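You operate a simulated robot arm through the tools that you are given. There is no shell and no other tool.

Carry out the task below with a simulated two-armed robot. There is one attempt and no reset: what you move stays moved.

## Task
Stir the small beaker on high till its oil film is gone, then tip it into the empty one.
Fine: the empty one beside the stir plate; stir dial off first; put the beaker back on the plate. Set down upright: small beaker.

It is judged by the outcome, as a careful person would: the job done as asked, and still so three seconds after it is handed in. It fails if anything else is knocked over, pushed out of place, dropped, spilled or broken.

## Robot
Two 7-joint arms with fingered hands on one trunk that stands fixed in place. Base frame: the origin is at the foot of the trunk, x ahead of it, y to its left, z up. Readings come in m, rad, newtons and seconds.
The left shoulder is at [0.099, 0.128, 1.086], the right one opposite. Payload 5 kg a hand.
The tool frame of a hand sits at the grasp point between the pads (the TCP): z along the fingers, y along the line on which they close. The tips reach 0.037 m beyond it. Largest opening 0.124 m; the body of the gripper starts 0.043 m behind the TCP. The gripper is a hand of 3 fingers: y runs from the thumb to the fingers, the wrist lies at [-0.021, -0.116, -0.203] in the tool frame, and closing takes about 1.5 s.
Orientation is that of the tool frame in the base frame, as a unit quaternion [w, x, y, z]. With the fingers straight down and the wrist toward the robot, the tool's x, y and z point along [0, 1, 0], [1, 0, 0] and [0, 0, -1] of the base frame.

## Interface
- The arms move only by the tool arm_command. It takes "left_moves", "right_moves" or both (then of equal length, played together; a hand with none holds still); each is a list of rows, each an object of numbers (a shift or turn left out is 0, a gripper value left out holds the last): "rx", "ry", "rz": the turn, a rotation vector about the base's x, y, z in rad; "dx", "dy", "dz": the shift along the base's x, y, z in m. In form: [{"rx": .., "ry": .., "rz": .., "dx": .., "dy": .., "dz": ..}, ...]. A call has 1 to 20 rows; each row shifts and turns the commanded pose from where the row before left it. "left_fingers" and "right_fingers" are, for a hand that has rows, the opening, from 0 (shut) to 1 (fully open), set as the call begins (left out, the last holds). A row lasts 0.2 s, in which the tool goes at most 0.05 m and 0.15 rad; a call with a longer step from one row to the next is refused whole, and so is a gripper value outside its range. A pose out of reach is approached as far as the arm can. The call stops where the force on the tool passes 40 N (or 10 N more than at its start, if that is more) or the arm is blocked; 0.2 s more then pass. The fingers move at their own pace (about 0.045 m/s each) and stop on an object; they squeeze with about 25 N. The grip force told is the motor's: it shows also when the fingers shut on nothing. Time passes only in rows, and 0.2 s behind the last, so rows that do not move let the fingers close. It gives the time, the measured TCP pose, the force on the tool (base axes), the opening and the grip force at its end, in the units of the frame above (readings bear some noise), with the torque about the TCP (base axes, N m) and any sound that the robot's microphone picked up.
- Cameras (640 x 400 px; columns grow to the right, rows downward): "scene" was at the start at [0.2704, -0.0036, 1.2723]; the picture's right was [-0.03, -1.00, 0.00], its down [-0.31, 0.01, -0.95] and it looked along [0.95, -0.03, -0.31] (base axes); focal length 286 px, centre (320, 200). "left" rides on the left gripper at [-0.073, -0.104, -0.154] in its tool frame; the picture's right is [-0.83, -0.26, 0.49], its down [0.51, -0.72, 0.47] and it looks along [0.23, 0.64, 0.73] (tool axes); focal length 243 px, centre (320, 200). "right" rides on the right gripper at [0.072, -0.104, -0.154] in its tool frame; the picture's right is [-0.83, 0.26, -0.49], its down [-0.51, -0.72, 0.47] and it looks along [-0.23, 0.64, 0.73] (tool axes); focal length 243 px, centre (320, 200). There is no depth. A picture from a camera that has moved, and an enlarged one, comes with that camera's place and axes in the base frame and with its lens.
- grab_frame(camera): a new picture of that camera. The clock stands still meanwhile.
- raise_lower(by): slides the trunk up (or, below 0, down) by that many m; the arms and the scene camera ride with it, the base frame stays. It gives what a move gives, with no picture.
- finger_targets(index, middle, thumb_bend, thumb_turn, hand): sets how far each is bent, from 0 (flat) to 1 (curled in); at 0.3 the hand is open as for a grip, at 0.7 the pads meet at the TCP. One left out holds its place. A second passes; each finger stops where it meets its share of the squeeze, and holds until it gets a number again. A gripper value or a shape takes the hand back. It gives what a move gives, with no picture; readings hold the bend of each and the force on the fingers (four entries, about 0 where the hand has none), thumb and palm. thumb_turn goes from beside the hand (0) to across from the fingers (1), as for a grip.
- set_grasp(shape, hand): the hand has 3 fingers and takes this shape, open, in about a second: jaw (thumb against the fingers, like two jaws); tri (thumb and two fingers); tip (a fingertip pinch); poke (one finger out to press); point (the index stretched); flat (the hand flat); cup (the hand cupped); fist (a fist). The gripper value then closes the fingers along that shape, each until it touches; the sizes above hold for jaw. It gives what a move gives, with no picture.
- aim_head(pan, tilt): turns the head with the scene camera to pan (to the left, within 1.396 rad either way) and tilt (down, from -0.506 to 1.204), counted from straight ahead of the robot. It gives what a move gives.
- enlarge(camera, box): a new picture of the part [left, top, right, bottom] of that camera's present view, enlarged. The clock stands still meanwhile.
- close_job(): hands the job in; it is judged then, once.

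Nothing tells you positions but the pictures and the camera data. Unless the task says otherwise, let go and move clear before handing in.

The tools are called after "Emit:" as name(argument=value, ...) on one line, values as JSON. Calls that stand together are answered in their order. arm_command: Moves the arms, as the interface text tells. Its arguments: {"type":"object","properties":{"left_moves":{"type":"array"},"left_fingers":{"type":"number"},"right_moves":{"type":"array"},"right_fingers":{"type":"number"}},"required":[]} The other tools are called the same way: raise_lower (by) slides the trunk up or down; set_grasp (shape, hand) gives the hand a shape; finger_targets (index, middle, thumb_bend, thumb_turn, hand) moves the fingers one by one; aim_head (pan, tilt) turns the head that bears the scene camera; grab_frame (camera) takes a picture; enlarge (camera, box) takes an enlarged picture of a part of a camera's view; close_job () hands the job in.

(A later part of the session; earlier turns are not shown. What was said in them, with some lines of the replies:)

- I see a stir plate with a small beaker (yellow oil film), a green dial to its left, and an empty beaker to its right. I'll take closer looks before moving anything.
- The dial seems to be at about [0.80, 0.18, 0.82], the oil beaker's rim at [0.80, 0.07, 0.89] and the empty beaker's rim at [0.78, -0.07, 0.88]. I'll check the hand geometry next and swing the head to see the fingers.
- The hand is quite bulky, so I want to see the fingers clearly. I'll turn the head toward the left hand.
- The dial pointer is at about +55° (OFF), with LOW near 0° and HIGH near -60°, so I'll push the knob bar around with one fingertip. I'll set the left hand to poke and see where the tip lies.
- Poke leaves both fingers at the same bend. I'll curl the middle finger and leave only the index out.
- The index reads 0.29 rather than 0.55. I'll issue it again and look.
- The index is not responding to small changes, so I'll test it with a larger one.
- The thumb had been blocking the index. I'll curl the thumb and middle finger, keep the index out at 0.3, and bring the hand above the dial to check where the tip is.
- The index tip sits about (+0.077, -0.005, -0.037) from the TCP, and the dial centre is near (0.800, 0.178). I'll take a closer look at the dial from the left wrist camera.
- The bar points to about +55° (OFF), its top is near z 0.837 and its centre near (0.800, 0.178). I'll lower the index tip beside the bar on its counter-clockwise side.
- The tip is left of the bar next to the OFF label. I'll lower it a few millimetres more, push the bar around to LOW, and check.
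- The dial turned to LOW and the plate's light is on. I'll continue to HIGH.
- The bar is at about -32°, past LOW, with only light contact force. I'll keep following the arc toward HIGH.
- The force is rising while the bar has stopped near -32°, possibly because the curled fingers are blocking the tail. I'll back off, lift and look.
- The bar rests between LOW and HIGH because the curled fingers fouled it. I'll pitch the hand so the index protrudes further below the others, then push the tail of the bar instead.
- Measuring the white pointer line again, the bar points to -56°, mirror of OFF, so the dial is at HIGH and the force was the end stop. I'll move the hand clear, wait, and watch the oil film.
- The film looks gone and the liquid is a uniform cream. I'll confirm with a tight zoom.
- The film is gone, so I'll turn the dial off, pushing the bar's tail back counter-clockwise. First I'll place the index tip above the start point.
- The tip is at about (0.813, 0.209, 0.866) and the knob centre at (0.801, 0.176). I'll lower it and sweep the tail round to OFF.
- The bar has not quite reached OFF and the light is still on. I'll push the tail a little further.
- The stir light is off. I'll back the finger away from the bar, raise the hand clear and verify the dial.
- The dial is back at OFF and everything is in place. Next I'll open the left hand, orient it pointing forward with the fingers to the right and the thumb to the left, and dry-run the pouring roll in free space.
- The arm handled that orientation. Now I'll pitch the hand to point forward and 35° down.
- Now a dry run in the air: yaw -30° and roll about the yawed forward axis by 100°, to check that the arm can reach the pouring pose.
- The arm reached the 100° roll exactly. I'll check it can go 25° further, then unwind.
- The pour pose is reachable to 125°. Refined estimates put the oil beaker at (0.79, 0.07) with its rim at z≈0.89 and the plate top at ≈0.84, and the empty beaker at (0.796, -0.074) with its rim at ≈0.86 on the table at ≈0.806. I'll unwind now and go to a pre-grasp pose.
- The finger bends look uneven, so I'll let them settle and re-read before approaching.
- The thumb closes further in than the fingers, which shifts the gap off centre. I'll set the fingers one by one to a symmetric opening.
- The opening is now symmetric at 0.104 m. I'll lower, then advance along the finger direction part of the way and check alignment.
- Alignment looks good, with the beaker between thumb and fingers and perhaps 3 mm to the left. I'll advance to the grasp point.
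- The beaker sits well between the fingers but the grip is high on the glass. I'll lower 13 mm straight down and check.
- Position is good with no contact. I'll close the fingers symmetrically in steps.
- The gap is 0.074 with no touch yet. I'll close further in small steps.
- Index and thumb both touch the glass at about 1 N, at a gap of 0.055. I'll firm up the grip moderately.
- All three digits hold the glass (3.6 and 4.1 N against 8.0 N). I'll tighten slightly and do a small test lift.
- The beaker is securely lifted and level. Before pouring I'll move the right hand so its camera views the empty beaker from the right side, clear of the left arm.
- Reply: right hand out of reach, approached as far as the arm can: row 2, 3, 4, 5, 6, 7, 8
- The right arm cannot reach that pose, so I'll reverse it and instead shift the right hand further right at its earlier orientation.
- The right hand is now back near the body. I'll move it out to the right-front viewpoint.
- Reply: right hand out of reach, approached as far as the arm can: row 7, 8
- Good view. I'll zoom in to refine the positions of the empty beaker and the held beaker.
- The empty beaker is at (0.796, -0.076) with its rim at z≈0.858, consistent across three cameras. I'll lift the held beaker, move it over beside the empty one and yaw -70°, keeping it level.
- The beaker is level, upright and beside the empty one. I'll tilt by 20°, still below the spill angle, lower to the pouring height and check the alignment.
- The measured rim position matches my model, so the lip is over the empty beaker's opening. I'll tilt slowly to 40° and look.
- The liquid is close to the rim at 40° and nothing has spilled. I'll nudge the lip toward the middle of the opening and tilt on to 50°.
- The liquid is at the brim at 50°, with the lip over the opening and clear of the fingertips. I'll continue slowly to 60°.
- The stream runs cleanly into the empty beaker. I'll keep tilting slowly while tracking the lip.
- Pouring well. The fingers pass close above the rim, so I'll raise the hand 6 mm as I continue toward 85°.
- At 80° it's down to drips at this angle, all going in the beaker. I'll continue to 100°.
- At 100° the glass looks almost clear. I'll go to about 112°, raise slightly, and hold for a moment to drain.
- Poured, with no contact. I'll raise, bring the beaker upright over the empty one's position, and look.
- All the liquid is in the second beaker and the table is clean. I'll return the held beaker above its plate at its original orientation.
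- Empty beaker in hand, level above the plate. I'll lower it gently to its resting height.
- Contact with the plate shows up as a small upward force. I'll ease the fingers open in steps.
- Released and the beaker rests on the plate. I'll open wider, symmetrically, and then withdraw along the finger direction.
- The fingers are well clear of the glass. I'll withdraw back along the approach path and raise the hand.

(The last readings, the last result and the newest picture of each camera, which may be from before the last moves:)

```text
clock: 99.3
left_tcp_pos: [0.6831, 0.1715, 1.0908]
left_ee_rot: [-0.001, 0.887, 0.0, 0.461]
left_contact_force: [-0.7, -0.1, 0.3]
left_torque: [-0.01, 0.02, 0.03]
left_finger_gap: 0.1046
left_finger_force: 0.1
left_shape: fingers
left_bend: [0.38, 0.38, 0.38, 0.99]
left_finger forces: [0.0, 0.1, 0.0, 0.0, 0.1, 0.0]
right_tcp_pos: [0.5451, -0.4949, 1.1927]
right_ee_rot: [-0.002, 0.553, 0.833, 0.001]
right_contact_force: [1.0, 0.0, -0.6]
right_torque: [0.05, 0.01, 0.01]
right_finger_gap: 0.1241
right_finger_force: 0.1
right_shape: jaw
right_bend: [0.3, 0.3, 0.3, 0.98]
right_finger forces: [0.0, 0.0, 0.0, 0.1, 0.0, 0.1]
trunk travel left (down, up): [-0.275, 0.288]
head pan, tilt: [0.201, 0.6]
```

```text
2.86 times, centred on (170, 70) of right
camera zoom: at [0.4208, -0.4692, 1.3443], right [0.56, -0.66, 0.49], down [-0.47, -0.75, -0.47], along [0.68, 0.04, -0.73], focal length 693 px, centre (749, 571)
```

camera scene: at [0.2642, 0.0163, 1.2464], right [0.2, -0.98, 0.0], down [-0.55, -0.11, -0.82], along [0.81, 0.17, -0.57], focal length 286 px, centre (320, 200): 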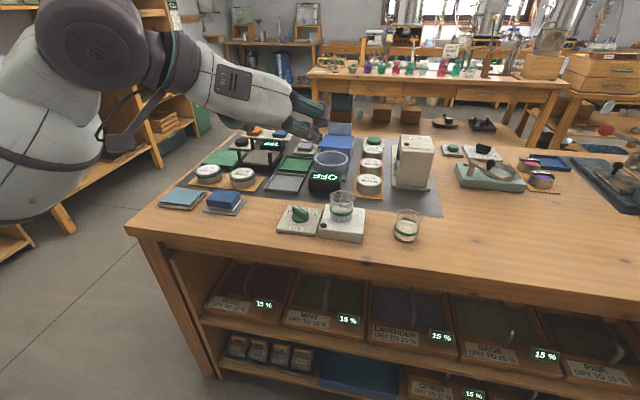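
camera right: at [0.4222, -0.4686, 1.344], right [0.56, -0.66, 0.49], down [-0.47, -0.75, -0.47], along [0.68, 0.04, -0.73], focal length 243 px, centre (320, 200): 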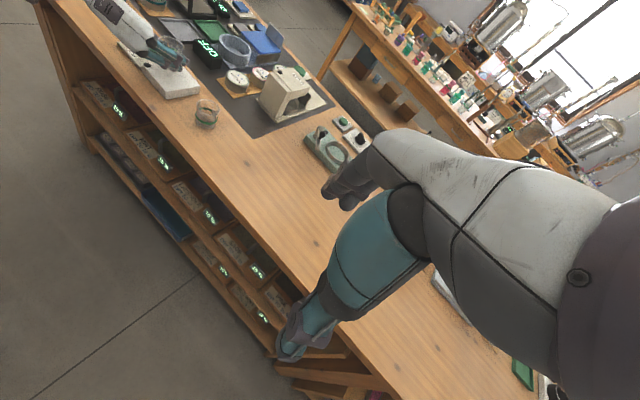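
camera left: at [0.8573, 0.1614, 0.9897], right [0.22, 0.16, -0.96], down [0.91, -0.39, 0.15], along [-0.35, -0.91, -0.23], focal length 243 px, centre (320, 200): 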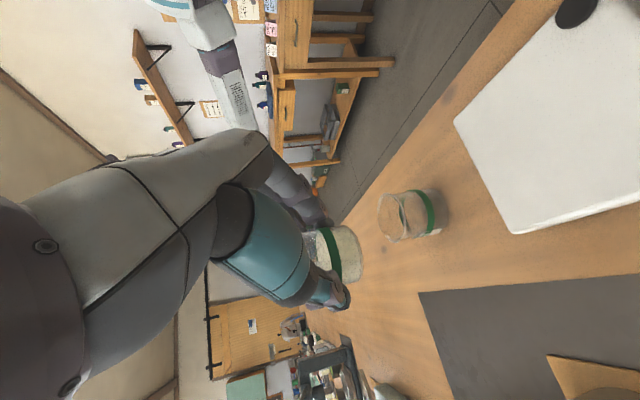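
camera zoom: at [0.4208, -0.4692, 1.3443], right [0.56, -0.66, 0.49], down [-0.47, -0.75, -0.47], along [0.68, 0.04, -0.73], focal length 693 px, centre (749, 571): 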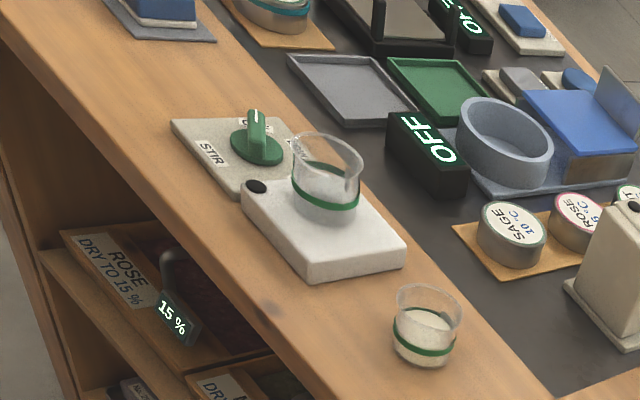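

Everything stands where it should. One last close look at the replaced beaker, the dial and the filled beaker.

Emit:
enlarge(camera="scene", box=[270, 180, 370, 250])

Emit:
enlarge(camera="right", box=[130, 30, 240, 135])

Emit:
enlarge(camera="scene", box=[370, 190, 450, 250])

```text
5.71 times, centred on (320, 215) of scene
camera zoom: at [0.2642, 0.0163, 1.2464], right [0.2, -0.98, 0.0], down [-0.55, -0.11, -0.82], along [0.81, 0.17, -0.57], focal length 1636 px, centre (320, 114)
```

zoom: 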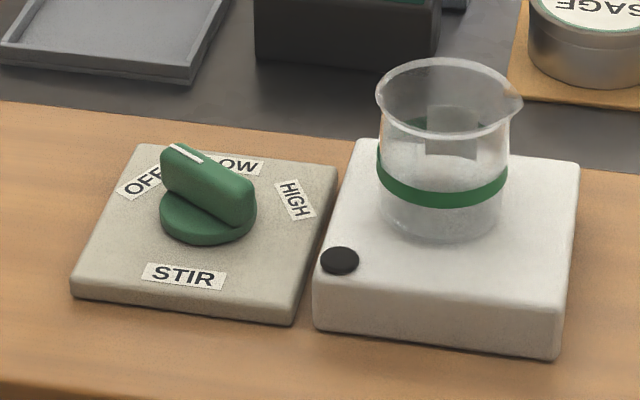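

```text
3.81 times, centred on (185, 82) of right
camera zoom: at [0.4208, -0.4692, 1.3443], right [0.56, -0.66, 0.49], down [-0.47, -0.75, -0.47], along [0.68, 0.04, -0.73], focal length 924 px, centre (834, 648)
```

zoom: 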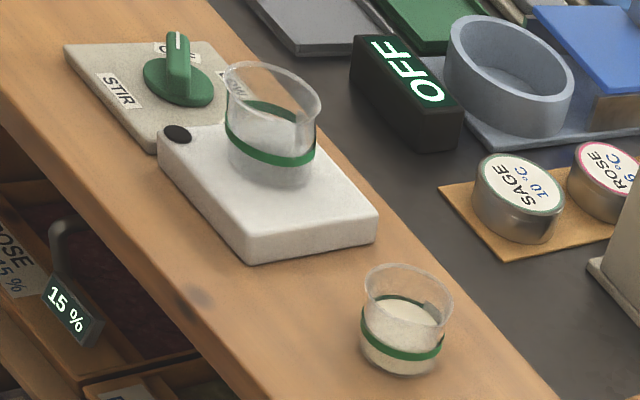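

```text
6.67 times, centred on (410, 220) of scene
camera zoom: at [0.2642, 0.0163, 1.2464], right [0.2, -0.98, 0.0], down [-0.55, -0.11, -0.82], along [0.81, 0.17, -0.57], focal length 1908 px, centre (-280, 67)
```

zoom: 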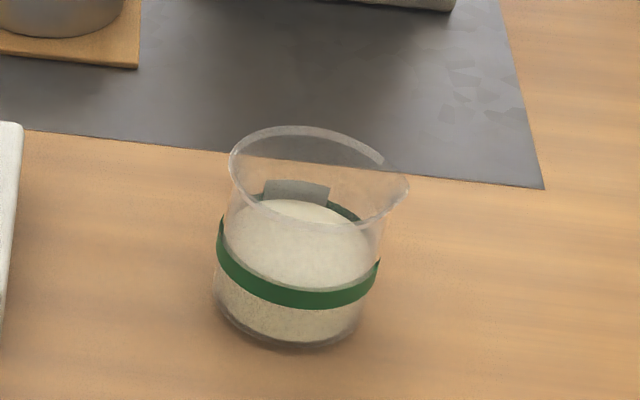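

The small beaker stands upright and empty on the plate, the dial is at OFF with its light out, and the mixed liquid is in the second beaker. Nothing is spilled or moved and both hands are clear, so I'm handing the job in.

Emit:
close_job()

```text
The job is handed in.
```

The job is done and handed in. I stirred the small beaker on HIGH until the oil film was gone and the liquid was an even cream colour. Then I turned the dial to OFF and checked its light was out.

I poured the liquid into the empty beaker beside the stir plate. The last pictures show no spill and no liquid left in the small beaker.

The small beaker is back on the plate, upright, within a few millimetres of where it started. I saw nothing else moved or knocked over, and both hands were clear before I handed in.
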